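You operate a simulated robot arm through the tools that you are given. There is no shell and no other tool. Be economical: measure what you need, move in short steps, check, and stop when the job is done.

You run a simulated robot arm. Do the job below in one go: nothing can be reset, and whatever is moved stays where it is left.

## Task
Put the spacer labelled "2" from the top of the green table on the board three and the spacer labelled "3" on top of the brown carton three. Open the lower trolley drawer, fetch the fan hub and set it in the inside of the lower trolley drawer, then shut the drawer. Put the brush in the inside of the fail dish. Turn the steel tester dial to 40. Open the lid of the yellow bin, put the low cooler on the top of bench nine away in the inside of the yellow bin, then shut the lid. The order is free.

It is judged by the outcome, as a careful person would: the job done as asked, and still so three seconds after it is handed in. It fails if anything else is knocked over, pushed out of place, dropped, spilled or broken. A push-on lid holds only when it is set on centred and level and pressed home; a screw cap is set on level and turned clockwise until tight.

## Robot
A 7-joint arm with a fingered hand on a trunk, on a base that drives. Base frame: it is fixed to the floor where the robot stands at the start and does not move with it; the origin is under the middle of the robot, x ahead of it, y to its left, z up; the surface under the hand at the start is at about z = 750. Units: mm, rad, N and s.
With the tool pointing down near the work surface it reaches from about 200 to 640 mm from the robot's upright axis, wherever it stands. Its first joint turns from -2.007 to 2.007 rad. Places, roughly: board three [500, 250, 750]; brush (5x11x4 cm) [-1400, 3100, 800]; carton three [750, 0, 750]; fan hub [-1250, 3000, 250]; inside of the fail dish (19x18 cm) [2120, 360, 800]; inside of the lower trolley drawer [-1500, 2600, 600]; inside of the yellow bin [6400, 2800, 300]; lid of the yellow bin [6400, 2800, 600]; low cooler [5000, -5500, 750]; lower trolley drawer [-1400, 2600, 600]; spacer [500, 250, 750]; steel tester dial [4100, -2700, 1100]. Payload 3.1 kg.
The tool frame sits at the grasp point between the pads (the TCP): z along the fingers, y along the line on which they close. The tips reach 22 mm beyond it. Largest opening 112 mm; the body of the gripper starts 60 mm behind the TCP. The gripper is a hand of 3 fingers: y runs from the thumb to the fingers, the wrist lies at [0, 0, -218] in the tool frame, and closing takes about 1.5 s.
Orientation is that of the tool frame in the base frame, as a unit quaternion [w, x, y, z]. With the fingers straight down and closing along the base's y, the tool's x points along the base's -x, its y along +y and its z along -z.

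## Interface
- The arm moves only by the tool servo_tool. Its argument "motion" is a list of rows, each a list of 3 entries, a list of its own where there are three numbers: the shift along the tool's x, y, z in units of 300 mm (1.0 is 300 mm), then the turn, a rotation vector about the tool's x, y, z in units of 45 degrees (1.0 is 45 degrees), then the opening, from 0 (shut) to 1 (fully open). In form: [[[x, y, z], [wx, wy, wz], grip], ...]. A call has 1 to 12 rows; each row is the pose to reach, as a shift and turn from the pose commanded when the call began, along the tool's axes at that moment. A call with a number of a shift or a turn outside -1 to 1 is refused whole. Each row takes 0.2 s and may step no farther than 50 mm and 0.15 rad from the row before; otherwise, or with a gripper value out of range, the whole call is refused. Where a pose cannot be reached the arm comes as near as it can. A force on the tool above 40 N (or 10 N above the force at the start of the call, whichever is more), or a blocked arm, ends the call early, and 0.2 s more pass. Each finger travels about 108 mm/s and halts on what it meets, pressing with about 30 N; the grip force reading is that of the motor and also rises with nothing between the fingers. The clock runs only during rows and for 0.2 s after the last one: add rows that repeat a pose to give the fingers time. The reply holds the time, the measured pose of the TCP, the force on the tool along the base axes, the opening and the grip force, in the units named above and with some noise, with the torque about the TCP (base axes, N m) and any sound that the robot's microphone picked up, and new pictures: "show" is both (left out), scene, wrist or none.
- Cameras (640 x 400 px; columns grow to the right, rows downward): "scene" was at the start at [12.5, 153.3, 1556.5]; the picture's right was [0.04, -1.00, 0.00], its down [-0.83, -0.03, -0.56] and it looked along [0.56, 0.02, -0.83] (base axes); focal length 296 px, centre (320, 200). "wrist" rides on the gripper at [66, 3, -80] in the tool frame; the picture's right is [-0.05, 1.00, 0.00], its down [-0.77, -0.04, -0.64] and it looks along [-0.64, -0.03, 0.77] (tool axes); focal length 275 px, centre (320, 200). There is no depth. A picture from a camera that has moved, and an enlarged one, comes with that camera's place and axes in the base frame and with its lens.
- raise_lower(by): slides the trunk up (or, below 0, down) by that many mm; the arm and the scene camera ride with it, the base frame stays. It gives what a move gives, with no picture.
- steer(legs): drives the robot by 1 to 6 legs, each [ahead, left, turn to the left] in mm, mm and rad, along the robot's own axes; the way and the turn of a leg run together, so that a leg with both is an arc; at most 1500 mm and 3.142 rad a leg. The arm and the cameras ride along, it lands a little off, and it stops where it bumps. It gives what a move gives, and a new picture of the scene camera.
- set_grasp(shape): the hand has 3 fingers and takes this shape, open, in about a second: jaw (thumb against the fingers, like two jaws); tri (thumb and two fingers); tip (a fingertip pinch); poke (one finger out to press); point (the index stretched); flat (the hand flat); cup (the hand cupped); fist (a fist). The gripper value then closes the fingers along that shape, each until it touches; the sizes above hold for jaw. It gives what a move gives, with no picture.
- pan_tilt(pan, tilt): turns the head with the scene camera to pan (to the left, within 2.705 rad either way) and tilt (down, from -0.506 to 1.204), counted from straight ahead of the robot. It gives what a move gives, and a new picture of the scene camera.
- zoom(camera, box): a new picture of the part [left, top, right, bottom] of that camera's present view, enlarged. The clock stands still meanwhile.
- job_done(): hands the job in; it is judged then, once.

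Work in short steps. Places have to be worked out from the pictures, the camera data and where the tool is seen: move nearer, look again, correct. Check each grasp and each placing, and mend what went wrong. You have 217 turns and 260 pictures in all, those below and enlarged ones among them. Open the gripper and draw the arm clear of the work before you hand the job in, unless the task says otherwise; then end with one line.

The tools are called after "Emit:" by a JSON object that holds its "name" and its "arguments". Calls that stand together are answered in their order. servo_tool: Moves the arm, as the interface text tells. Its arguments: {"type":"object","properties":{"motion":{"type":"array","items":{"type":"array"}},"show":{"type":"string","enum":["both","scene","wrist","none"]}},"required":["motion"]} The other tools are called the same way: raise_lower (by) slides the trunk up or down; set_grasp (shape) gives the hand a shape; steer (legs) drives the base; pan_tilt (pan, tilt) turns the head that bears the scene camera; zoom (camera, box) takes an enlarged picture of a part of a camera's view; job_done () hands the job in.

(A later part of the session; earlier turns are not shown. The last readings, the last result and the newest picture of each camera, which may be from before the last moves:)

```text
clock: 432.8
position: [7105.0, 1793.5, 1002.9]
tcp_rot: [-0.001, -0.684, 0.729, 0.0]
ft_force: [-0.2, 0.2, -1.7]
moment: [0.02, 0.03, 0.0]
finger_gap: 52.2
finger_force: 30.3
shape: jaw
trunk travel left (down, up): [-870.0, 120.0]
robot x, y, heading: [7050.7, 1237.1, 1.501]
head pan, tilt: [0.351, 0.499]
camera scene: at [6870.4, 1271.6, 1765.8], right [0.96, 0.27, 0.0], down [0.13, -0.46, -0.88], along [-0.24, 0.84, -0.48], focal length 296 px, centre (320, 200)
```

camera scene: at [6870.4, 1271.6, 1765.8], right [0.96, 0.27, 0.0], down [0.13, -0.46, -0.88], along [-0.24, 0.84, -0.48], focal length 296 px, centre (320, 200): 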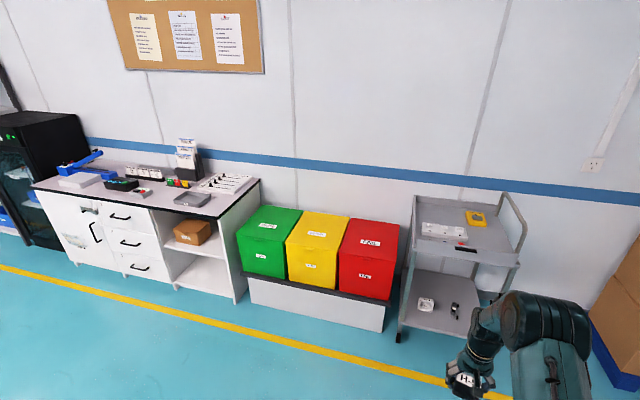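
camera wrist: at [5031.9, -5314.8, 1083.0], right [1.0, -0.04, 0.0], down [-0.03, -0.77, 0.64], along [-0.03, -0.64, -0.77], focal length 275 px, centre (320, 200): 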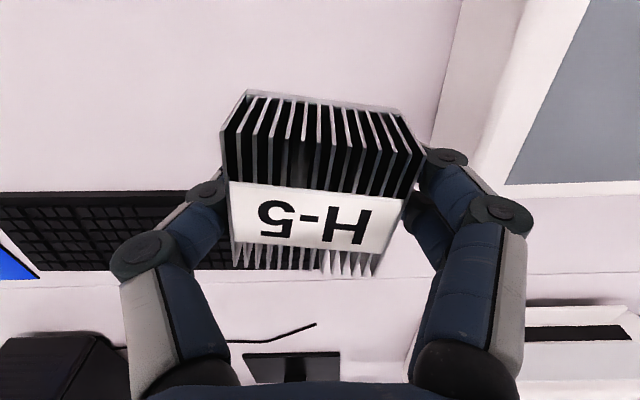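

Emit:
{"name": "zoom", "arguments": {"camera": "scene", "box": [225, 195, 415, 310]}}

```text
3.37 times, centred on (320, 252) of scene
camera zoom: at [6870.4, 1271.6, 1765.8], right [0.96, 0.27, 0.0], down [0.13, -0.46, -0.88], along [-0.24, 0.84, -0.48], focal length 998 px, centre (320, 23)
```

zoom: 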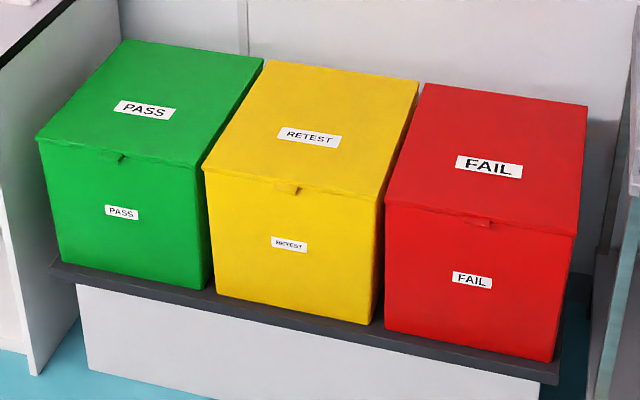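

The yellow RETEST bin has a flat hinged lid with a front tab. I'll set the cooler temporarily on the neighbouring red lid to free the hand, so I drive in front of the bins.

Emit:
{"name": "steer", "arguments": {"legs": [[930, 521, 0.07]]}}

Emit:
{"name": "pan_tilt", "arguments": {"pan": 0.0, "tilt": 0.9}}

Emit:
{"name": "zoom", "arguments": {"camera": "wrist", "box": [0, 0, 640, 400]}}

```text
clock: 438.4
position: [6584.1, 2761.4, 1001.9]
tcp_rot: [0.0, -0.706, 0.708, 0.0]
ft_force: [0.0, 0.0, -1.3]
moment: [-0.01, -0.01, 0.0]
finger_gap: 52.1
finger_force: 29.8
shape: jaw
trunk travel left (down, up): [-870.0, 120.0]
robot x, y, heading: [6570.0, 2198.4, 1.561]
head pan, tilt: [0.351, 0.499]
camera scene: at [6382.2, 2225.7, 1765.7], right [0.94, 0.33, 0.0], down [0.16, -0.45, -0.88], along [-0.29, 0.83, -0.48], focal length 296 px, centre (320, 200)
```

scene: 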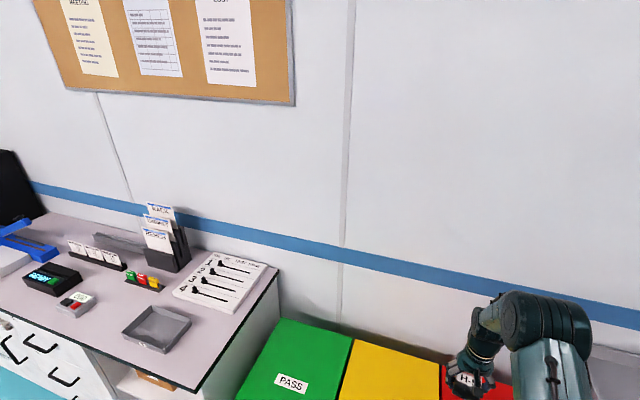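

```text
clock: 439.2
position: [6585.3, 2761.6, 1002.7]
tcp_rot: [0.0, -0.706, 0.708, 0.0]
ft_force: [-0.3, -0.4, -0.6]
moment: [-0.01, 0.03, -0.01]
finger_gap: 52.2
finger_force: 30.0
shape: jaw
trunk travel left (down, up): [-870.0, 120.0]
robot x, y, heading: [6560.2, 2198.7, 1.56]
head pan, tilt: [0.0, 0.901]
camera scene: at [6413.3, 2215.4, 1731.9], right [1.0, -0.01, 0.0], down [-0.01, -0.78, -0.62], along [0.01, 0.62, -0.78], focal length 296 px, centre (320, 200)
```

scene: 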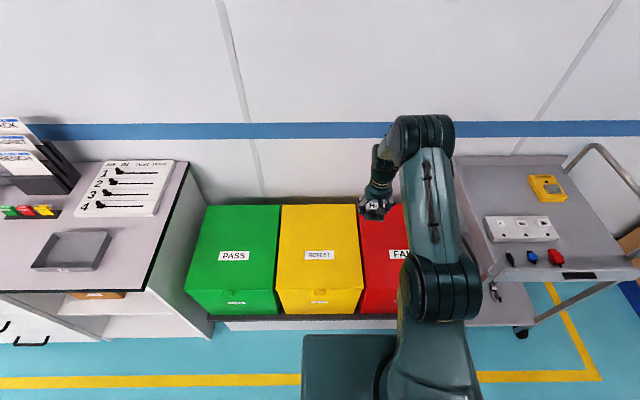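

```text
1.00 times, centred on (320, 200) of wrist (not enlarged: the box is as wide or as high as the picture)
camera zoom: at [6581.2, 2695.2, 1082.4], right [-1.0, 0.05, 0.0], down [0.04, 0.77, 0.64], along [0.03, 0.64, -0.77], focal length 275 px, centre (320, 200)
```

zoom: 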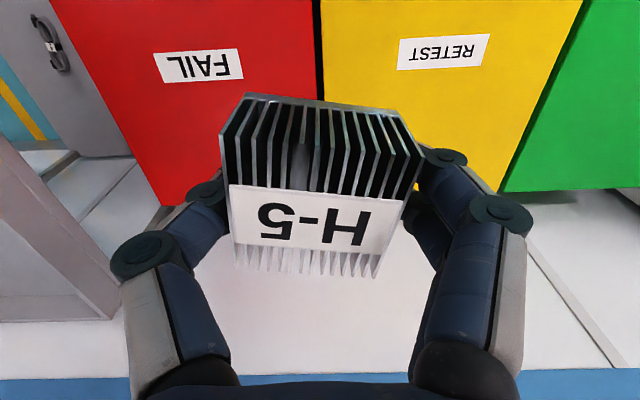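

The yellow lid spans x 6249–6590, y 2666–3075 at z≈612; the red lid is to its right. I drive right 175 mm and lower the trunk to set the cooler on the red lid.

Emit:
{"name": "steer", "arguments": {"legs": [[40, -180, 0]]}}

Emit:
{"name": "raise_lower", "arguments": {"by": -320}}

Emit:
{"name": "zoom", "arguments": {"camera": "wrist", "box": [0, 0, 640, 400]}}

```text
clock: 440.8
position: [6765.0, 2798.5, 1002.1]
tcp_rot: [0.0, -0.706, 0.708, 0.0]
ft_force: [-0.8, 1.0, -1.7]
moment: [0.01, 0.01, 0.04]
finger_gap: 52.5
finger_force: 30.4
shape: jaw
trunk travel left (down, up): [-870.0, 120.0]
robot x, y, heading: [6744.6, 2233.9, 1.559]
head pan, tilt: [0.0, 0.901]
camera scene: at [6594.6, 2253.1, 1731.9], right [1.0, -0.01, 0.0], down [-0.01, -0.78, -0.62], along [0.01, 0.62, -0.78], focal length 296 px, centre (320, 200)
```

scene: 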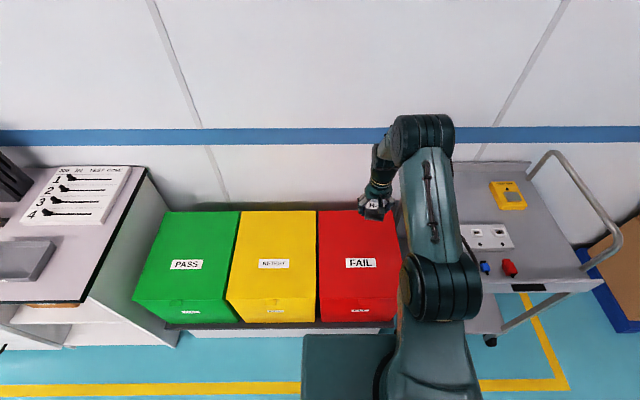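

```text
clock: 443.9
position: [6763.9, 2799.1, 681.9]
tcp_rot: [0.0, -0.707, 0.707, 0.0]
ft_force: [-0.6, 0.3, -1.6]
moment: [0.01, 0.04, 0.0]
finger_gap: 52.3
finger_force: 30.1
shape: jaw
trunk travel left (down, up): [-550.0, 440.0]
robot x, y, heading: [6746.0, 2239.7, 1.563]
head pan, tilt: [0.0, 0.901]
```

```text
1.00 times, centred on (320, 200) of wrist (not enlarged: the box is as wide or as high as the picture)
camera zoom: at [6761.2, 2733.1, 762.5], right [-1.0, 0.05, 0.0], down [0.04, 0.77, 0.64], along [0.03, 0.64, -0.77], focal length 275 px, centre (320, 200)
```

zoom: 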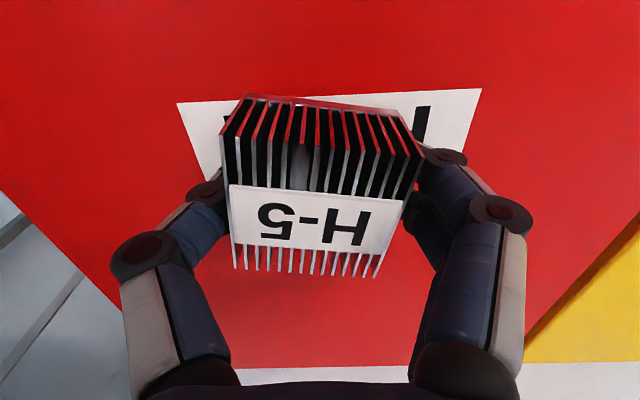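

Over the middle of the red lid. I descend to contact.

Emit:
{"name": "servo_tool", "arguments": {"motion": [[[0, 0, 0.06], [0, 0, 0], 0.0], [[0, 0, 0.1], [0, 0, 0], 0.0], [[0, 0, 0.115], [0, 0, 0], 0.0], [[0, 0, 0.13], [0, 0, 0], 0.0], [[0, 0, 0.14], [0, 0, 0], 0.0]], "show": "none"}}

```text
clock: 444.3
position: [6763.4, 2798.9, 674.0]
tcp_rot: [-0.002, 0.707, -0.707, -0.002]
ft_force: [-0.4, -6.4, 22.5]
moment: [-0.18, 0.32, 0.06]
finger_gap: 52.3
finger_force: 30.0
shape: jaw
trunk travel left (down, up): [-550.0, 440.0]
robot x, y, heading: [6744.6, 2237.4, 1.566]
head pan, tilt: [0.0, 0.901]
stopped in row 1: the force on the tool passed its limit at 50 N (the readings are from after the stop); the commanded pose is now the measured one
```

The red lid is at z≈648. I release and lift.

Emit:
{"name": "servo_tool", "arguments": {"motion": [[[0, 0, -0.005], [0, 0, 0], 0.6], [[0, 0, -0.005], [0, 0, 0], 0.85], [[0, 0, -0.005], [0, 0, 0], 0.85], [[0, 0, -0.1], [0, 0, 0], 0.85], [[0, 0, -0.25], [0, 0, 0], 0.85], [[0, 0, -0.4], [0, 0, 0], 0.85]], "show": "wrist"}}

```text
clock: 445.7
position: [6765.9, 2799.9, 791.9]
tcp_rot: [0.001, -0.707, 0.707, 0.001]
ft_force: [0.8, -0.1, 0.3]
moment: [-0.03, 0.02, -0.01]
finger_gap: 95.0
finger_force: 0.1
shape: jaw
trunk travel left (down, up): [-550.0, 440.0]
robot x, y, heading: [6747.5, 2235.4, 1.565]
head pan, tilt: [0.0, 0.901]
camera wrist: at [6762.8, 2733.9, 871.4], right [-1.0, 0.05, 0.0], down [0.04, 0.77, 0.64], along [0.03, 0.64, -0.77], focal length 275 px, centre (320, 200)
```

wrist: 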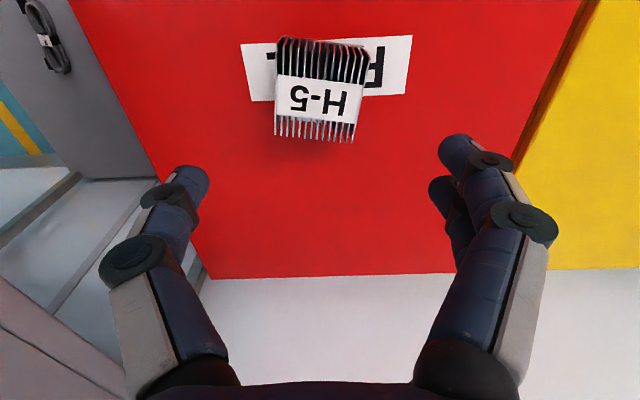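

The cooler is parked safely. I back off and pitch the hand to horizontal (fingers together) to lift the yellow lid by its front tab.

Emit:
{"name": "steer", "arguments": {"legs": [[-330, 320, 0]]}}

Emit:
{"name": "servo_tool", "arguments": {"motion": [[[-0.05, 0, 0], [0, -0.16, 0], 0.3], [[-0.1, 0, 0], [0, -0.32, 0], 0.3], [[-0.15, 0, 0], [0, -0.48, 0], 0.3], [[-0.2, 0, 0], [0, -0.64, 0], 0.3], [[-0.25, 0, 0], [0, -0.8, 0], 0.3], [[-0.3, 0, 0], [0, -0.96, 0], 0.3], [[-0.3, 0, 0], [0, -0.96, 0], 0.3]], "show": "wrist"}}

```text
clock: 448.5
position: [6445.2, 2476.7, 791.4]
tcp_rot: [-0.002, 0.708, -0.706, -0.001]
ft_force: [-0.8, 1.0, -0.2]
moment: [0.0, -0.02, 0.01]
finger_gap: 94.9
finger_force: 0.1
shape: jaw
trunk travel left (down, up): [-550.0, 440.0]
robot x, y, heading: [6425.6, 1914.8, 1.567]
head pan, tilt: [0.0, 0.901]
camera scene: at [6275.3, 1927.9, 1411.8], right [1.0, 0.0, 0.0], down [0.0, -0.78, -0.62], along [0.0, 0.62, -0.78], focal length 296 px, centre (320, 200)
```

scene: 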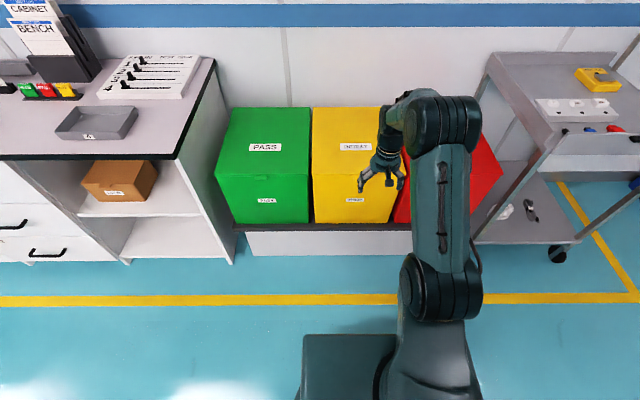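

```text
clock: 450.1
position: [6445.4, 2566.7, 790.6]
tcp_rot: [-0.261, 0.658, -0.656, -0.262]
ft_force: [0.2, 0.5, -0.1]
moment: [0.01, -0.01, 0.0]
finger_gap: 33.8
finger_force: 0.1
shape: jaw
trunk travel left (down, up): [-550.0, 440.0]
robot x, y, heading: [6426.4, 1914.3, 1.569]
head pan, tilt: [0.0, 0.901]
camera wrist: at [6442.0, 2463.1, 802.9], right [-1.0, 0.03, 0.03], down [0.04, 0.12, 0.99], along [0.03, 0.99, -0.12], focal length 275 px, centre (320, 200)
```

wrist: 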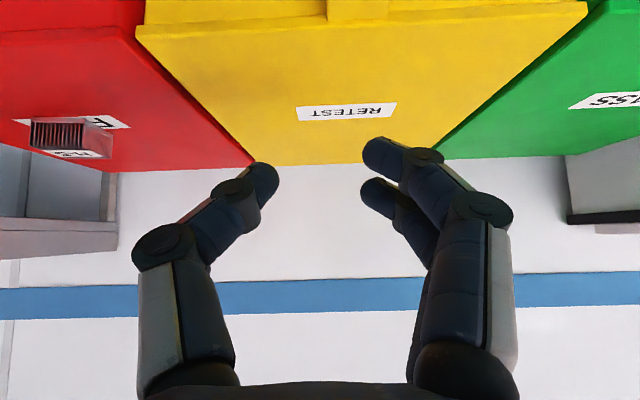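

The tab is at about (6416,2640,648). I finish the pitch to horizontal with the fingers closed, aligning in x.

Emit:
{"name": "servo_tool", "arguments": {"motion": [[[0, 0.03, 0], [0, -0.16, 0], 0.0], [[0, 0.06, 0], [0, -0.32, 0], 0.0], [[0, 0.097, 0], [0, -0.48, 0], 0.0], [[0, 0.097, 0], [0, -0.64, 0], 0.0], [[0, 0.097, 0], [0, -0.8, 0], 0.0], [[0, 0.097, 0], [0, -0.96, 0], 0.0], [[0, 0.097, 0], [0, -0.96, 0], 0.0]], "show": "wrist"}}

```text
clock: 451.7
position: [6416.3, 2567.0, 790.4]
tcp_rot: [-0.485, 0.515, -0.513, -0.486]
ft_force: [0.2, 0.9, 0.0]
moment: [0.0, 0.07, 0.05]
finger_gap: 0.1
finger_force: 29.6
shape: jaw
trunk travel left (down, up): [-550.0, 440.0]
robot x, y, heading: [6430.4, 1912.3, 1.564]
head pan, tilt: [0.0, 0.901]
camera wrist: at [6413.1, 2482.5, 729.2], right [-1.0, 0.0, 0.05], down [0.04, -0.59, 0.81], along [0.03, 0.81, 0.59], focal length 275 px, centre (320, 200)
```

wrist: 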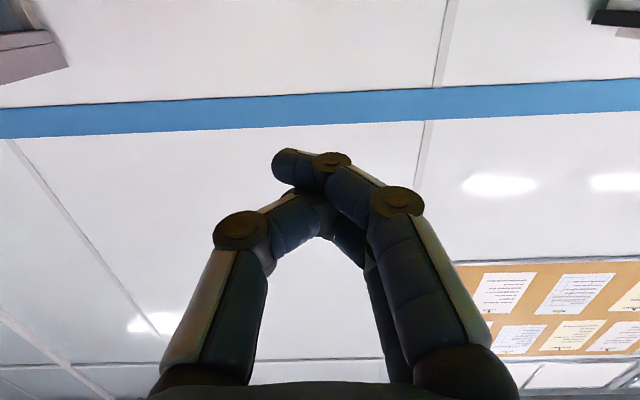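

Horizontal now. I lower the trunk so the fingertips are below the tab, then check with both cameras.

Emit:
{"name": "raise_lower", "arguments": {"by": -195}}

Emit:
{"name": "pan_tilt", "arguments": {"pan": 0.0, "tilt": 0.8}}

Emit:
{"name": "zoom", "arguments": {"camera": "wrist", "box": [0, 0, 640, 400]}}

```text
clock: 453.8
position: [6416.2, 2566.4, 596.0]
tcp_rot: [-0.484, 0.515, -0.514, -0.485]
ft_force: [0.4, -0.1, -0.4]
moment: [0.02, 0.03, 0.0]
finger_gap: 0.0
finger_force: 29.6
shape: jaw
trunk travel left (down, up): [-355.0, 635.0]
robot x, y, heading: [6425.4, 1914.6, 1.564]
head pan, tilt: [0.0, 0.901]
```

```text
clock: 454.5
position: [6415.8, 2566.5, 596.1]
tcp_rot: [-0.485, 0.515, -0.514, -0.486]
ft_force: [0.3, -0.5, -0.5]
moment: [0.01, -0.02, 0.0]
finger_gap: 0.0
finger_force: 29.7
shape: jaw
trunk travel left (down, up): [-355.0, 635.0]
robot x, y, heading: [6425.8, 1913.7, 1.568]
head pan, tilt: [0.0, 0.799]
camera scene: at [6275.8, 1933.6, 1224.7], right [1.0, 0.0, 0.0], down [0.0, -0.72, -0.7], along [0.0, 0.7, -0.72], focal length 296 px, centre (320, 200)
```

scene: 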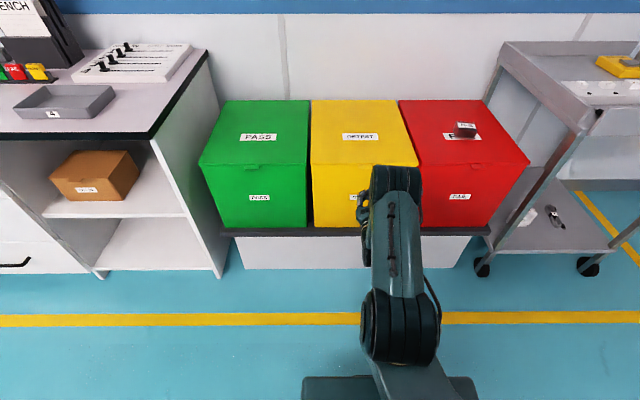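

```text
1.00 times, centred on (320, 200) of wrist (not enlarged: the box is as wide or as high as the picture)
camera zoom: at [6413.2, 2482.5, 534.1], right [-1.0, 0.0, 0.05], down [0.04, -0.59, 0.81], along [0.03, 0.81, 0.59], focal length 275 px, centre (320, 200)
```

zoom: 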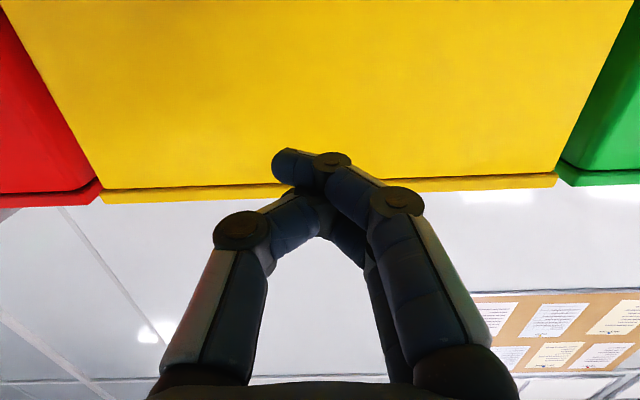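

The lid lip's underside is at z≈640. I advance 50 mm so the fingertips are under the tab.

Emit:
{"name": "servo_tool", "arguments": {"motion": [[[0, 0, 0.06], [0, 0, 0], 0.0], [[0, 0, 0.12], [0, 0, 0], 0.0], [[0, 0, 0.15], [0, 0, 0], 0.0], [[0, 0, 0.17], [0, 0, 0], 0.0]], "show": "wrist"}}

```text
clock: 455.5
position: [6415.2, 2617.1, 593.2]
tcp_rot: [-0.484, 0.516, -0.514, -0.485]
ft_force: [-0.5, 0.4, -0.4]
moment: [-0.02, 0.02, 0.03]
finger_gap: 0.0
finger_force: 29.9
shape: jaw
trunk travel left (down, up): [-355.0, 635.0]
robot x, y, heading: [6429.5, 1912.6, 1.564]
head pan, tilt: [0.0, 0.799]
camera wrist: at [6412.9, 2533.4, 530.9], right [-1.0, 0.0, 0.05], down [0.04, -0.59, 0.81], along [0.03, 0.81, 0.59], focal length 275 px, centre (320, 200)
```

wrist: 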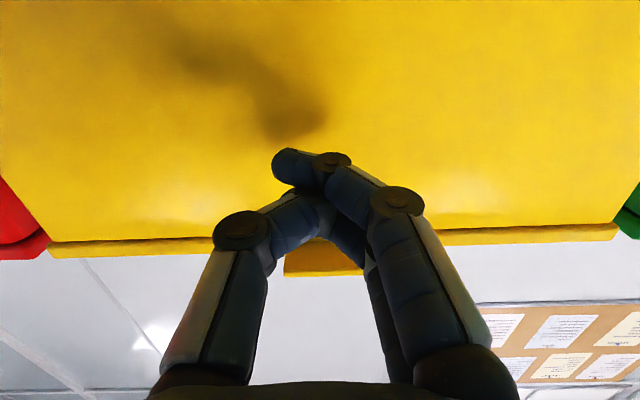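

The tab is right above the fingertips. I nudge 6 mm forward and lift 70 mm.

Emit:
{"name": "servo_tool", "arguments": {"motion": [[[0, 0, 0.02], [0, 0, 0], 0.0], [[-0.05, 0, 0.02], [0, 0, 0], 0.0], [[-0.1, 0, 0.02], [0, 0, 0], 0.0], [[-0.15, 0, 0.025], [0, 0, 0], 0.0], [[-0.2, 0, 0.03], [0, 0, 0], 0.0], [[-0.25, 0, 0.04], [0, 0, 0], 0.0], [[-0.3, 0, 0.05], [0, 0, 0], 0.0]]}}

```text
clock: 457.1
position: [6416.6, 2637.1, 680.0]
tcp_rot: [-0.484, 0.516, -0.514, -0.485]
ft_force: [-0.9, -3.4, -0.3]
moment: [0.03, -0.02, -0.03]
finger_gap: 0.0
finger_force: 29.9
shape: jaw
trunk travel left (down, up): [-355.0, 635.0]
robot x, y, heading: [6429.6, 1914.7, 1.565]
head pan, tilt: [0.0, 0.799]
camera scene: at [6275.7, 1933.4, 1224.7], right [1.0, 0.0, 0.0], down [0.0, -0.72, -0.7], along [0.0, 0.7, -0.72], focal length 296 px, centre (320, 200)
camera wrist: at [6413.6, 2553.0, 619.4], right [-1.0, 0.0, 0.05], down [0.04, -0.59, 0.81], along [0.03, 0.81, 0.59], focal length 275 px, centre (320, 200)
```

scene: 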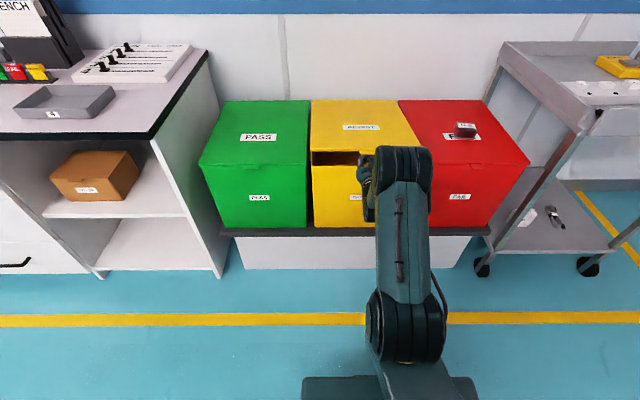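
wrist: 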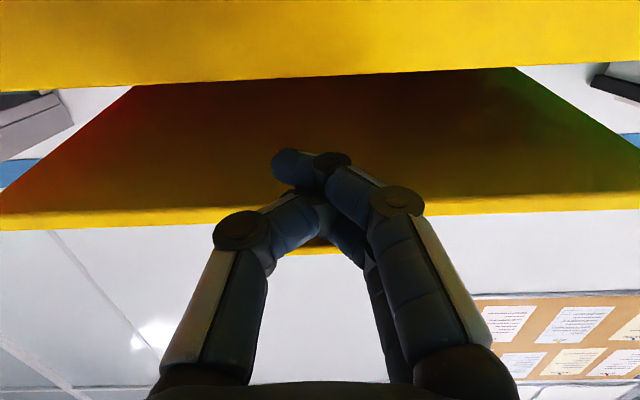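

The lid lifts nicely on the fingers. I drive 52 mm forward under it, then raise along the lid's arc.

Emit:
{"name": "steer", "arguments": {"legs": [[52, 0, 0]]}}

Emit:
{"name": "servo_tool", "arguments": {"motion": [[[-0.1, 0, 0.02], [0, 0, 0], 0.0], [[-0.207, 0, 0.044], [0, 0, 0], 0.0], [[-0.34, 0, 0.1], [0, 0, 0], 0.0], [[-0.478, 0, 0.164], [0, 0, 0], 0.0]], "show": "scene"}}

```text
clock: 458.0
position: [6416.3, 2689.5, 680.9]
tcp_rot: [-0.484, 0.516, -0.514, -0.485]
ft_force: [-0.8, -0.2, -1.4]
moment: [0.01, 0.03, 0.02]
finger_gap: 0.0
finger_force: 30.3
shape: jaw
trunk travel left (down, up): [-355.0, 635.0]
robot x, y, heading: [6425.7, 1966.6, 1.563]
head pan, tilt: [0.0, 0.799]
camera scene: at [6276.0, 1986.5, 1224.7], right [1.0, 0.0, 0.0], down [0.0, -0.72, -0.7], along [0.0, 0.7, -0.72], focal length 296 px, centre (320, 200)
```

scene: 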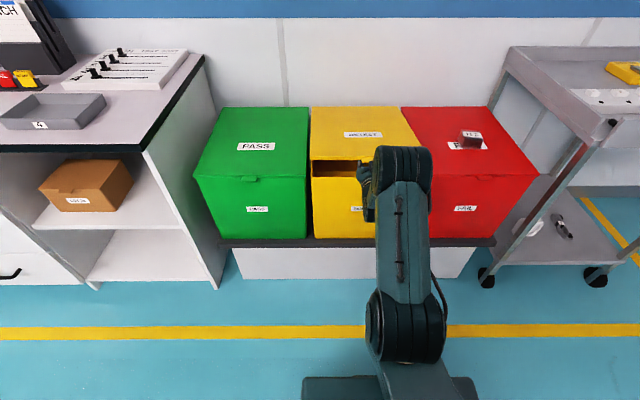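

```text
clock: 459.0
position: [6416.2, 2749.9, 824.3]
tcp_rot: [-0.484, 0.515, -0.515, -0.485]
ft_force: [-0.4, -2.1, -0.6]
moment: [0.01, 0.01, -0.02]
finger_gap: 0.0
finger_force: 29.9
shape: jaw
trunk travel left (down, up): [-355.0, 635.0]
robot x, y, heading: [6431.4, 1967.9, 1.567]
head pan, tilt: [0.0, 0.799]
camera scene: at [6276.0, 1986.1, 1224.7], right [1.0, 0.0, 0.0], down [0.0, -0.72, -0.7], along [0.0, 0.7, -0.72], focal length 296 px, centre (320, 200)
```

scene: 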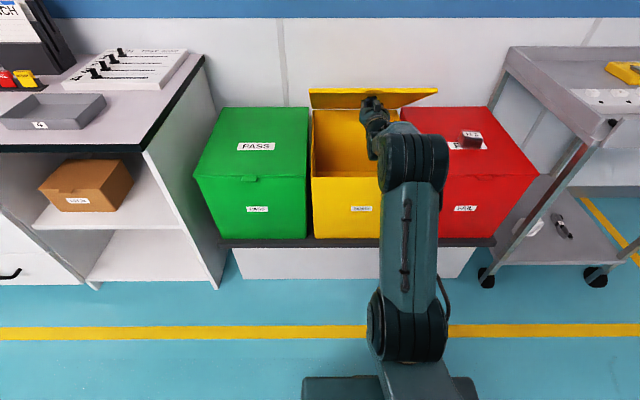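

The lid is ~37° open. I continue with alternating drives and trunk lifts.

Emit:
{"name": "steer", "arguments": {"legs": [[60, 0, 0]]}}

Emit:
{"name": "raise_lower", "arguments": {"by": 60}}

Emit:
{"name": "steer", "arguments": {"legs": [[75, 0, 0]]}}

Emit:
{"name": "raise_lower", "arguments": {"by": 40}}

Emit:
{"name": "steer", "arguments": {"legs": [[85, 0, 0]]}}

```text
clock: 460.0
position: [6417.2, 2810.3, 823.4]
tcp_rot: [-0.483, 0.517, -0.513, -0.486]
ft_force: [-0.1, -0.7, -1.5]
moment: [-0.02, -0.01, -0.03]
finger_gap: 0.0
finger_force: 30.1
shape: jaw
trunk travel left (down, up): [-355.0, 635.0]
robot x, y, heading: [6429.4, 2024.4, 1.568]
head pan, tilt: [0.0, 0.799]
camera scene: at [6276.3, 2046.9, 1224.7], right [1.0, 0.0, 0.0], down [0.0, -0.72, -0.7], along [0.0, 0.7, -0.72], focal length 296 px, centre (320, 200)
```

scene: 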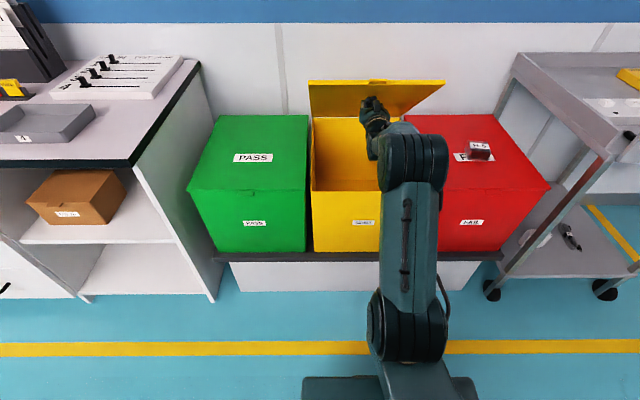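

```text
clock: 461.0
position: [6416.5, 2810.8, 885.2]
tcp_rot: [-0.484, 0.515, -0.514, -0.486]
ft_force: [-0.5, 0.2, 0.4]
moment: [0.0, 0.0, -0.01]
finger_gap: 0.1
finger_force: 30.2
shape: jaw
trunk travel left (down, up): [-415.0, 575.0]
robot x, y, heading: [6432.2, 2027.8, 1.568]
head pan, tilt: [0.0, 0.799]
```

```text
clock: 462.0
position: [6417.2, 2885.1, 884.0]
tcp_rot: [-0.484, 0.515, -0.514, -0.485]
ft_force: [-0.1, 0.1, -1.2]
moment: [0.01, -0.01, 0.02]
finger_gap: 0.0
finger_force: 30.3
shape: jaw
trunk travel left (down, up): [-415.0, 575.0]
robot x, y, heading: [6429.9, 2103.0, 1.561]
head pan, tilt: [0.0, 0.799]
camera scene: at [6276.6, 2122.3, 1284.7], right [1.0, 0.0, 0.0], down [0.0, -0.72, -0.7], along [0.0, 0.7, -0.72], focal length 296 px, centre (320, 200)
```

scene: 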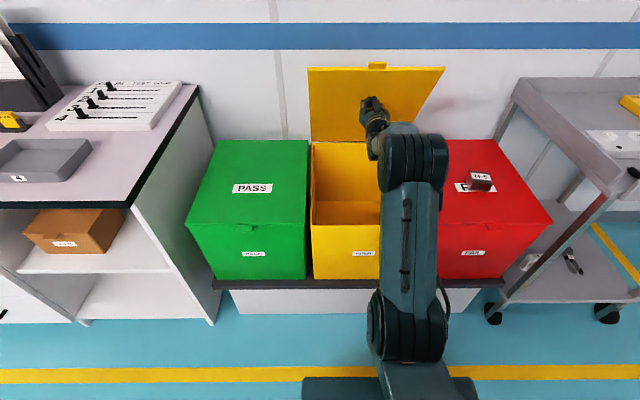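

```text
clock: 462.9
position: [6418.3, 2884.6, 924.1]
tcp_rot: [-0.485, 0.515, -0.514, -0.485]
ft_force: [-0.4, 0.5, -0.6]
moment: [0.0, 0.02, -0.01]
finger_gap: 0.1
finger_force: 29.7
shape: jaw
trunk travel left (down, up): [-455.0, 535.0]
robot x, y, heading: [6429.1, 2101.8, 1.567]
head pan, tilt: [0.0, 0.799]
```

```text
clock: 463.9
position: [6417.6, 2971.2, 922.1]
tcp_rot: [-0.484, 0.516, -0.514, -0.485]
ft_force: [-0.1, 0.2, -0.3]
moment: [0.0, 0.03, 0.01]
finger_gap: 0.0
finger_force: 29.5
shape: jaw
trunk travel left (down, up): [-455.0, 535.0]
robot x, y, heading: [6426.5, 2190.6, 1.566]
head pan, tilt: [0.0, 0.799]
camera scene: at [6277.0, 2208.1, 1324.7], right [1.0, 0.0, 0.0], down [0.0, -0.72, -0.7], along [0.0, 0.7, -0.72], focal length 296 px, centre (320, 200)
```

scene: 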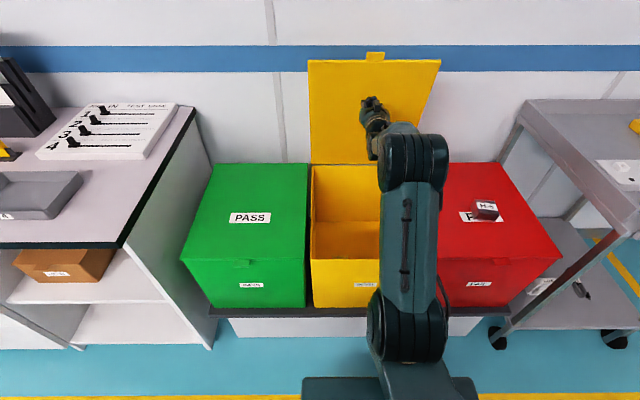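

About 75° open. I push on gently past vertical.

Emit:
{"name": "steer", "arguments": {"legs": [[75, 0, 0]]}}

```text
clock: 465.0
position: [6419.4, 3046.4, 923.0]
tcp_rot: [-0.484, 0.516, -0.514, -0.486]
ft_force: [0.6, 0.6, 0.5]
moment: [0.02, 0.01, 0.01]
finger_gap: 0.1
finger_force: 29.7
shape: jaw
trunk travel left (down, up): [-455.0, 535.0]
robot x, y, heading: [6427.3, 2265.8, 1.567]
head pan, tilt: [0.0, 0.799]
camera scene: at [6277.3, 2284.1, 1324.7], right [1.0, 0.0, 0.0], down [0.0, -0.72, -0.7], along [0.0, 0.7, -0.72], focal length 296 px, centre (320, 200)
```

scene: 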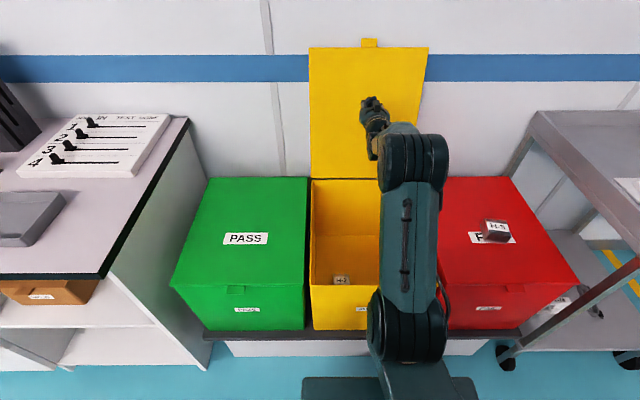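

Nearly vertical. A little further to lean it back.

Emit:
{"name": "steer", "arguments": {"legs": [[40, 0, 0]]}}

```text
clock: 465.9
position: [6417.8, 3087.0, 923.0]
tcp_rot: [-0.483, 0.516, -0.514, -0.486]
ft_force: [-0.6, 0.4, -0.9]
moment: [0.01, 0.01, -0.03]
finger_gap: 0.0
finger_force: 30.3
shape: jaw
trunk travel left (down, up): [-455.0, 535.0]
robot x, y, heading: [6430.1, 2307.1, 1.568]
head pan, tilt: [0.0, 0.799]
camera scene: at [6277.4, 2324.1, 1324.7], right [1.0, 0.0, 0.0], down [0.0, -0.72, -0.7], along [0.0, 0.7, -0.72], focal length 296 px, centre (320, 200)
```

scene: 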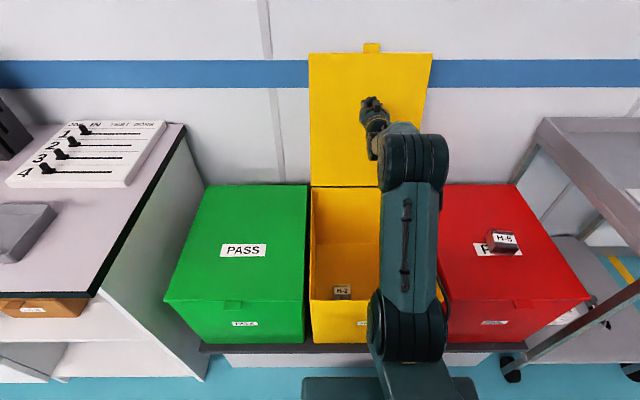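

By geometry the lid is past vertical (~100°). I back off 350 mm and see that it stays.

Emit:
{"name": "steer", "arguments": {"legs": [[-450, 0, 0]]}}

```text
clock: 468.6
position: [6417.0, 2636.8, 923.3]
tcp_rot: [-0.484, 0.515, -0.514, -0.485]
ft_force: [0.1, 0.5, 0.2]
moment: [0.02, 0.02, 0.0]
finger_gap: 0.0
finger_force: 30.0
shape: jaw
trunk travel left (down, up): [-455.0, 535.0]
robot x, y, heading: [6427.0, 1856.4, 1.567]
head pan, tilt: [0.0, 0.799]
camera scene: at [6275.5, 1873.2, 1324.8], right [1.0, -0.01, 0.0], down [0.0, -0.72, -0.7], along [0.0, 0.7, -0.72], focal length 296 px, centre (320, 200)
```

scene: 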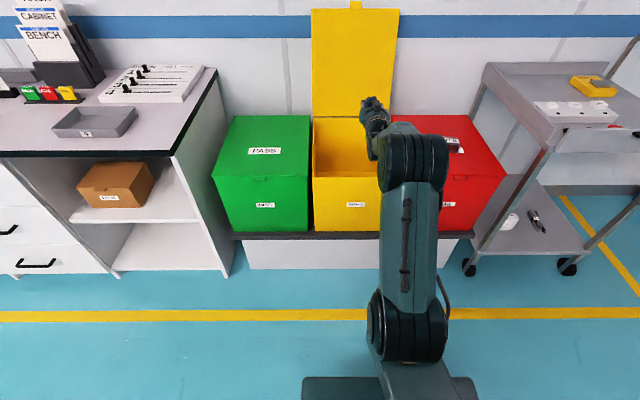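

The lid stays open. I bring the hand back to vertical while retracting.

Emit:
{"name": "servo_tool", "arguments": {"motion": [[[0, 0, -0.06], [0, 0.16, 0], 0.3], [[0, 0, -0.12], [0, 0.32, 0], 0.4], [[0, 0, -0.18], [0, 0.48, 0], 0.5], [[0, 0, -0.25], [0, 0.64, 0], 0.6], [[0, 0, -0.31], [0, 0.8, 0], 0.7], [[0, 0, -0.37], [0, 0.96, 0], 0.85], [[0, 0, -0.37], [0, 0.96, 0], 0.85]], "show": "none"}}

Emit:
{"name": "servo_tool", "arguments": {"motion": [[[0.043, 0, -0.043], [0, 0.16, 0], 0.85], [[0.086, 0, -0.086], [0, 0.32, 0], 0.85], [[0.128, 0, -0.128], [0, 0.48, 0], 0.85], [[0.171, 0, -0.171], [0, 0.64, 0], 0.85], [[0.214, 0, -0.214], [0, 0.8, 0], 0.85], [[0.257, 0, -0.257], [0, 0.96, 0], 0.85], [[0.257, 0, -0.257], [0, 0.96, 0], 0.85]], "show": "none"}}

```text
clock: 470.2
position: [6417.3, 2527.4, 929.3]
tcp_rot: [-0.26, 0.658, -0.656, -0.262]
ft_force: [0.7, -0.5, -1.4]
moment: [0.0, 0.0, -0.01]
finger_gap: 94.9
finger_force: 0.0
shape: jaw
trunk travel left (down, up): [-455.0, 535.0]
robot x, y, heading: [6427.3, 1854.5, 1.563]
head pan, tilt: [0.0, 0.799]
```

```text
clock: 471.8
position: [6416.5, 2416.5, 934.2]
tcp_rot: [0.0, 0.708, -0.706, 0.0]
ft_force: [-0.4, 0.6, -0.1]
moment: [0.04, 0.0, -0.01]
finger_gap: 95.0
finger_force: 0.1
shape: jaw
trunk travel left (down, up): [-455.0, 535.0]
robot x, y, heading: [6428.9, 1855.3, 1.564]
head pan, tilt: [0.0, 0.799]
```

Vertical again. I drive back over the parked cooler.

Emit:
{"name": "steer", "arguments": {"legs": [[0, -346, 0], [382, 0, 0]]}}

Emit:
{"name": "zoom", "arguments": {"camera": "wrist", "box": [0, 0, 640, 400]}}

```text
clock: 476.0
position: [6749.7, 2797.7, 932.8]
tcp_rot: [-0.001, 0.712, -0.702, 0.0]
ft_force: [-0.7, 0.1, 0.6]
moment: [0.0, 0.0, -0.03]
finger_gap: 95.0
finger_force: 0.2
shape: jaw
trunk travel left (down, up): [-455.0, 535.0]
robot x, y, heading: [6767.9, 2236.4, 1.578]
head pan, tilt: [0.0, 0.799]
camera scene: at [6615.1, 2253.1, 1324.7], right [1.0, 0.01, 0.0], down [0.0, -0.72, -0.7], along [0.0, 0.7, -0.72], focal length 296 px, centre (320, 200)
```

scene: 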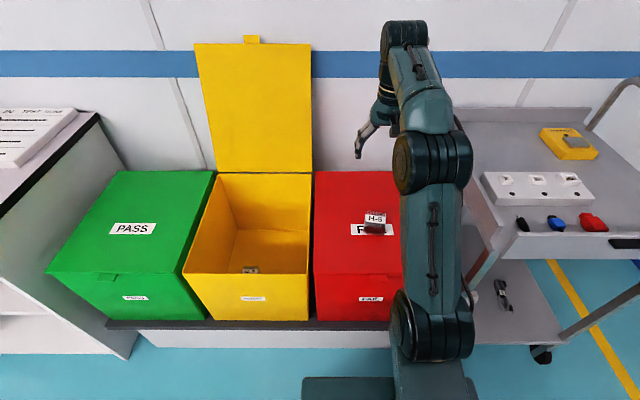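

```text
1.00 times, centred on (320, 200) of wrist (not enlarged: the box is as wide or as high as the picture)
camera zoom: at [6748.8, 2731.6, 1012.9], right [-1.0, 0.03, 0.0], down [0.03, 0.77, 0.64], along [0.02, 0.64, -0.77], focal length 275 px, centre (320, 200)
```

zoom: 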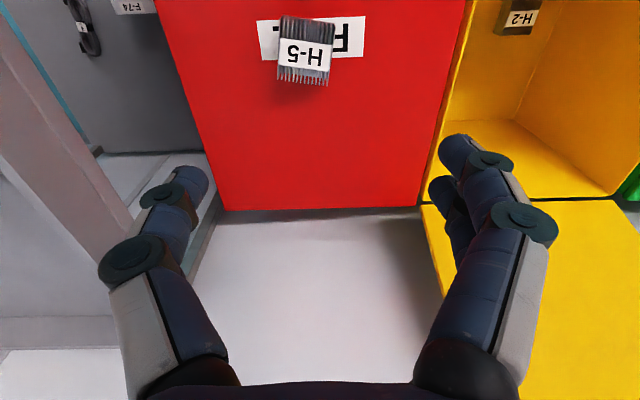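

The cooler is at (6766,2796). I lower the trunk 190 mm, then descend with a 16 mm correction and grip.

Emit:
{"name": "raise_lower", "arguments": {"by": -190}}

Emit:
{"name": "servo_tool", "arguments": {"motion": [[[0, -0.054, 0], [0, 0, 0], 0.85], [[0, -0.054, 0.1], [0, 0, 0], 0.85], [[0, -0.054, 0.19], [0, 0, 0], 0.85], [[0, -0.054, 0.222], [0, 0, 0], 0.85], [[0, -0.054, 0.222], [0, 0, 0], 0.0], [[0, -0.054, 0.222], [0, 0, 0], 0.0], [[0, -0.054, 0.222], [0, 0, 0], 0.0], [[0, -0.054, 0.222], [0, 0, 0], 0.0], [[0, -0.054, 0.222], [0, 0, 0], 0.0]], "show": "wrist"}}

```text
clock: 478.1
position: [6751.4, 2797.8, 744.0]
tcp_rot: [-0.001, 0.712, -0.702, 0.0]
ft_force: [-0.1, -0.3, -0.4]
moment: [0.02, -0.04, 0.0]
finger_gap: 95.2
finger_force: 0.0
shape: jaw
trunk travel left (down, up): [-265.0, 725.0]
robot x, y, heading: [6765.8, 2236.2, 1.578]
head pan, tilt: [0.0, 0.799]
```

```text
clock: 480.1
position: [6766.2, 2796.9, 677.7]
tcp_rot: [0.0, 0.712, -0.702, 0.0]
ft_force: [-0.4, -0.3, -0.6]
moment: [0.01, 0.01, 0.0]
finger_gap: 52.2
finger_force: 29.3
shape: jaw
trunk travel left (down, up): [-265.0, 725.0]
robot x, y, heading: [6767.9, 2236.9, 1.579]
head pan, tilt: [0.0, 0.799]
camera wrist: at [6765.1, 2731.6, 756.8], right [-1.0, 0.03, 0.0], down [0.03, 0.77, 0.64], along [0.02, 0.64, -0.77], focal length 275 px, centre (320, 200)
```

wrist: 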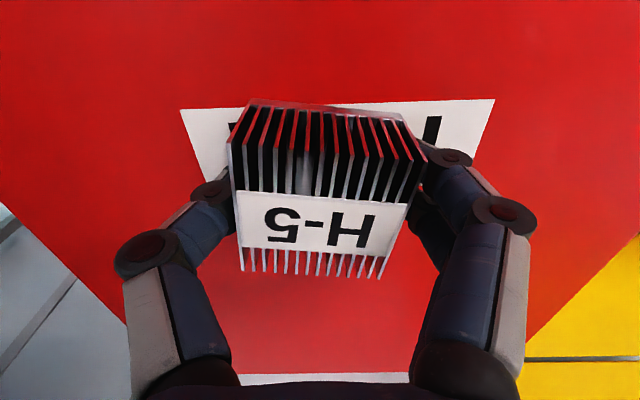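

Gripped again. I lift, then drive left and ahead over the open yellow bin, away from the part already in it.

Emit:
{"name": "raise_lower", "arguments": {"by": 190}}

Emit:
{"name": "steer", "arguments": {"legs": [[0, 292, 0], [95, 0, 0]]}}

Emit:
{"name": "zoom", "arguments": {"camera": "wrist", "box": [0, 0, 640, 400]}}

```text
clock: 482.2
position: [6767.7, 2796.8, 866.2]
tcp_rot: [-0.001, 0.712, -0.703, -0.001]
ft_force: [0.1, -0.2, -1.9]
moment: [0.02, -0.02, -0.02]
finger_gap: 52.0
finger_force: 29.9
shape: jaw
trunk travel left (down, up): [-455.0, 535.0]
robot x, y, heading: [6765.2, 2236.3, 1.578]
head pan, tilt: [0.0, 0.799]
```

```text
clock: 484.9
position: [6473.4, 2889.3, 867.4]
tcp_rot: [-0.001, 0.713, -0.701, -0.001]
ft_force: [-0.6, 0.6, -1.7]
moment: [-0.03, -0.02, 0.04]
finger_gap: 52.3
finger_force: 30.1
shape: jaw
trunk travel left (down, up): [-455.0, 535.0]
robot x, y, heading: [6475.8, 2324.0, 1.577]
head pan, tilt: [0.0, 0.799]
camera scene: at [6323.9, 2344.4, 1324.7], right [1.0, 0.01, 0.0], down [0.01, -0.72, -0.7], along [-0.01, 0.7, -0.72], focal length 296 px, centre (320, 200)
```

scene: 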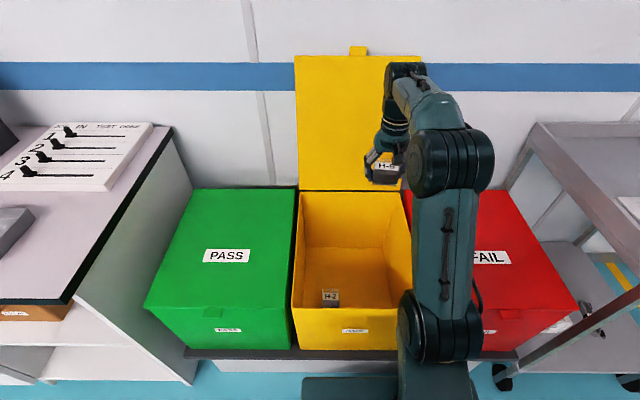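

```text
1.00 times, centred on (320, 200) of wrist (not enlarged: the box is as wide or as high as the picture)
camera zoom: at [6472.9, 2823.2, 946.3], right [-1.0, 0.03, 0.0], down [0.02, 0.77, 0.64], along [0.02, 0.64, -0.77], focal length 275 px, centre (320, 200)
```

zoom: 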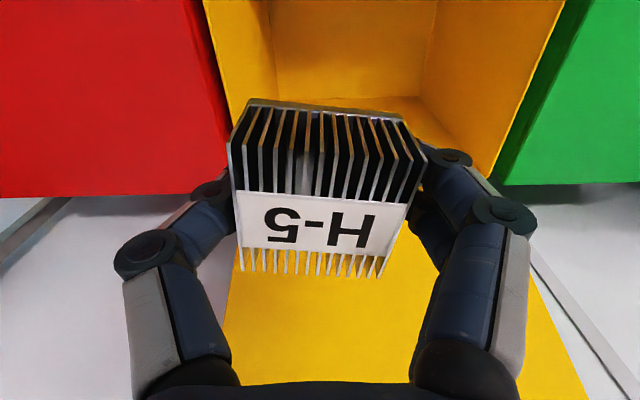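

To reach the bin floor without the forearm hitting the rim, I lower with the arm (keeping the elbow high) rather than the trunk: 300 mm first.

Emit:
{"name": "servo_tool", "arguments": {"motion": [[[0, 0, 0.14], [0, 0, 0], 0.0], [[0, 0, 0.28], [0, 0, 0], 0.0], [[0, 0, 0.42], [0, 0, 0], 0.0], [[0, 0, 0.56], [0, 0, 0], 0.0], [[0, 0, 0.7], [0, 0, 0], 0.0], [[0, 0, 0.84], [0, 0, 0], 0.0], [[0, 0, 0.98], [0, 0, 0], 0.0], [[0, 0, 0.98], [0, 0, 0], 0.0]]}}

```text
clock: 486.7
position: [6474.0, 2890.1, 572.8]
tcp_rot: [-0.001, 0.713, -0.701, -0.002]
ft_force: [1.0, -0.6, -0.5]
moment: [0.01, 0.0, 0.02]
finger_gap: 52.3
finger_force: 30.7
shape: jaw
trunk travel left (down, up): [-455.0, 535.0]
robot x, y, heading: [6475.8, 2326.2, 1.579]
head pan, tilt: [0.0, 0.799]
camera scene: at [6323.9, 2343.1, 1324.8], right [1.0, 0.01, 0.0], down [0.01, -0.72, -0.7], along [-0.01, 0.7, -0.72], focal length 296 px, centre (320, 200)
camera wrist: at [6472.1, 2825.1, 651.9], right [-1.0, 0.03, 0.0], down [0.02, 0.77, 0.64], along [0.02, 0.64, -0.77], focal length 275 px, centre (320, 200)
```

scene: 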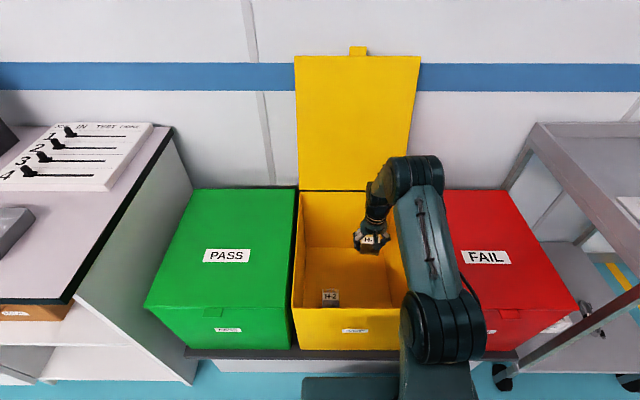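
wrist: 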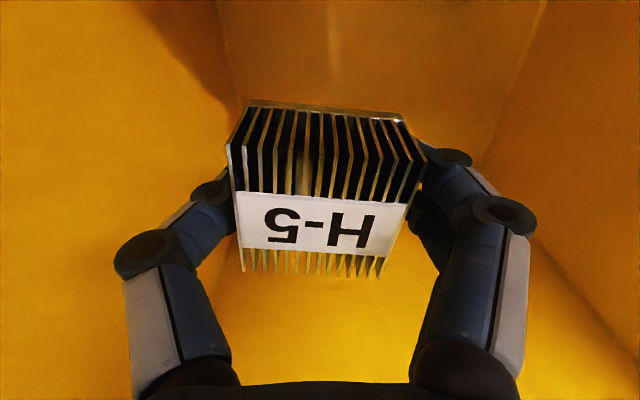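

The elbow stays high above the rim. I lower another 90 mm with the arm.

Emit:
{"name": "servo_tool", "arguments": {"motion": [[[0, 0, 0.1], [0, 0, 0], 0.0], [[0, 0, 0.2], [0, 0, 0], 0.0], [[0, 0, 0.3], [0, 0, 0], 0.0], [[0, 0, 0.3], [0, 0, 0], 0.0]]}}

```text
clock: 487.7
position: [6473.9, 2891.3, 483.8]
tcp_rot: [-0.001, 0.712, -0.702, -0.001]
ft_force: [-0.5, -0.1, -1.5]
moment: [0.02, -0.01, -0.03]
finger_gap: 52.1
finger_force: 30.1
shape: jaw
trunk travel left (down, up): [-455.0, 535.0]
robot x, y, heading: [6476.3, 2325.8, 1.579]
head pan, tilt: [0.0, 0.799]
camera scene: at [6323.9, 2343.2, 1324.8], right [1.0, 0.01, 0.0], down [0.01, -0.72, -0.7], along [-0.01, 0.7, -0.72], focal length 296 px, centre (320, 200)
camera wrist: at [6473.5, 2825.0, 563.5], right [-1.0, 0.03, 0.0], down [0.02, 0.77, 0.64], along [0.02, 0.64, -0.77], focal length 275 px, centre (320, 200)
```

scene: 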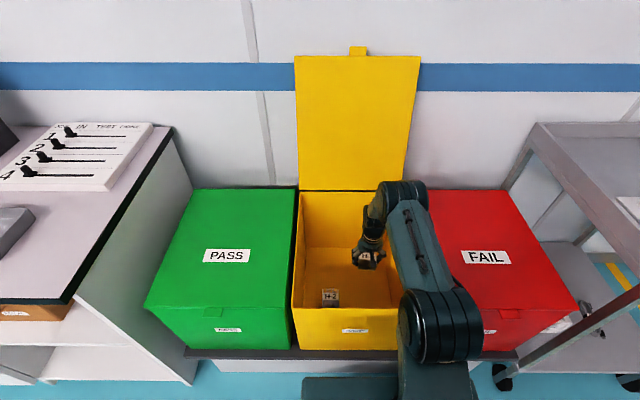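
wrist: 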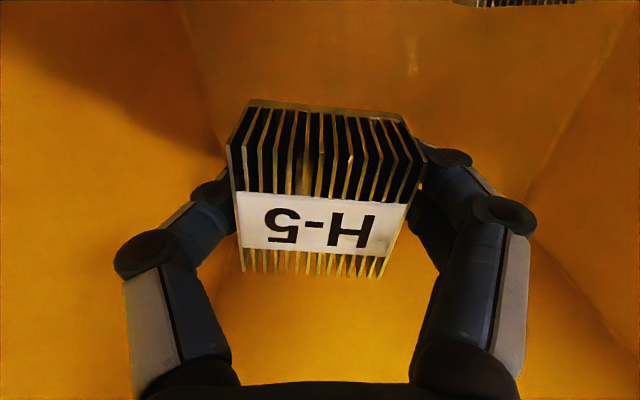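

Continuing down with smaller steps and force watch.

Emit:
{"name": "servo_tool", "arguments": {"motion": [[[0, 0, 0.06], [0, 0, 0], 0.0], [[0, 0, 0.12], [0, 0, 0], 0.0], [[0, 0, 0.17], [0, 0, 0], 0.0], [[0, 0, 0.21], [0, 0, 0], 0.0], [[0, 0, 0.24], [0, 0, 0], 0.0]], "show": "wrist"}}

```text
clock: 488.9
position: [6473.6, 2889.5, 412.0]
tcp_rot: [-0.001, 0.713, -0.701, 0.0]
ft_force: [0.5, -0.3, -1.1]
moment: [0.0, -0.01, 0.02]
finger_gap: 52.1
finger_force: 30.1
shape: jaw
trunk travel left (down, up): [-455.0, 535.0]
robot x, y, heading: [6476.2, 2324.2, 1.578]
head pan, tilt: [0.0, 0.799]
camera wrist: at [6472.6, 2823.3, 491.9], right [-1.0, 0.03, 0.0], down [0.02, 0.77, 0.64], along [0.02, 0.64, -0.77], focal length 275 px, centre (320, 200)
```

wrist: 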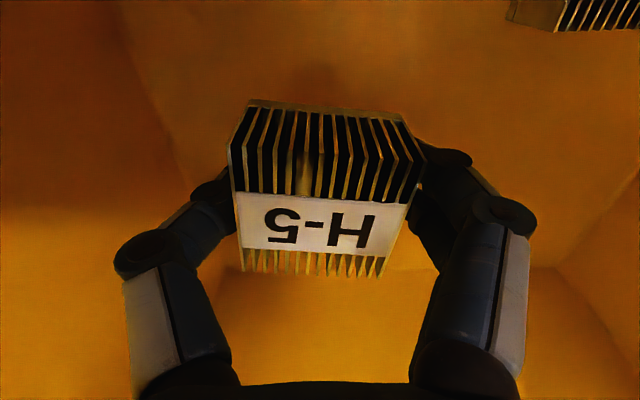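

Emit:
{"name": "servo_tool", "arguments": {"motion": [[[0, 0, 0.02], [0, 0, 0], 0.0], [[0, 0, 0.04], [0, 0, 0], 0.0], [[0, 0, 0.055], [0, 0, 0], 0.0], [[0, 0, 0.07], [0, 0, 0], 0.0], [[0, 0, 0.08], [0, 0, 0], 0.0], [[0, 0, 0.09], [0, 0, 0], 0.0]], "show": "wrist"}}

```text
clock: 490.3
position: [6475.2, 2890.1, 383.7]
tcp_rot: [-0.002, 0.713, -0.701, -0.001]
ft_force: [-0.8, 0.3, -1.4]
moment: [0.02, -0.03, 0.01]
finger_gap: 52.3
finger_force: 29.9
shape: jaw
trunk travel left (down, up): [-455.0, 535.0]
robot x, y, heading: [6474.9, 2323.8, 1.578]
head pan, tilt: [0.0, 0.799]
camera wrist: at [6473.3, 2823.5, 464.1], right [-1.0, 0.03, 0.0], down [0.02, 0.77, 0.64], along [0.02, 0.64, -0.77], focal length 275 px, centre (320, 200)
```

wrist: 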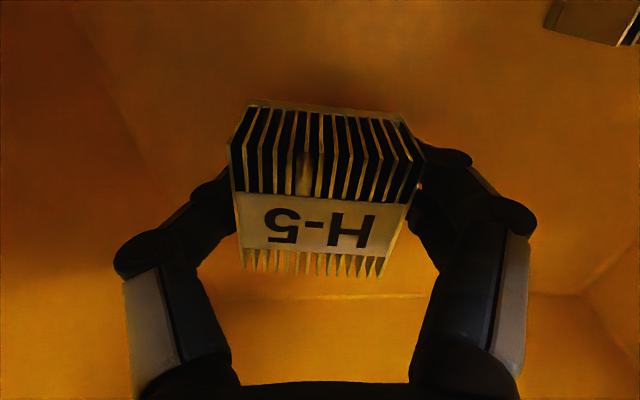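

Floor is about z≈338. I continue in 3–4 mm steps.

Emit:
{"name": "servo_tool", "arguments": {"motion": [[[0, 0, 0.015], [0, 0, 0], 0.0], [[0, 0, 0.03], [0, 0, 0], 0.0], [[0, 0, 0.042], [0, 0, 0], 0.0], [[0, 0, 0.052], [0, 0, 0], 0.0], [[0, 0, 0.06], [0, 0, 0], 0.0]], "show": "none"}}

```text
clock: 491.5
position: [6475.1, 2890.4, 365.8]
tcp_rot: [0.0, 0.713, -0.701, 0.0]
ft_force: [-0.5, -0.8, -0.9]
moment: [0.01, 0.0, -0.04]
finger_gap: 51.8
finger_force: 29.8
shape: jaw
trunk travel left (down, up): [-455.0, 535.0]
robot x, y, heading: [6475.5, 2325.2, 1.585]
head pan, tilt: [0.0, 0.799]
```

Emit:
{"name": "servo_tool", "arguments": {"motion": [[[0, 0, 0.01], [0, 0, 0], 0.0], [[0, 0, 0.02], [0, 0, 0], 0.0], [[0, 0, 0.03], [0, 0, 0], 0.0], [[0, 0, 0.04], [0, 0, 0], 0.0], [[0, 0, 0.05], [0, 0, 0], 0.0]], "show": "none"}}

```text
clock: 492.7
position: [6474.7, 2882.0, 357.8]
tcp_rot: [-0.001, 0.713, -0.702, -0.001]
ft_force: [-0.3, 1.0, 4.3]
moment: [0.01, 0.0, 0.0]
finger_gap: 51.7
finger_force: 30.6
shape: jaw
out of reach, approached as far as the arm can: row 2, 3, 4, 5
trunk travel left (down, up): [-455.0, 535.0]
robot x, y, heading: [6478.6, 2324.3, 1.58]
head pan, tilt: [0.0, 0.799]
```

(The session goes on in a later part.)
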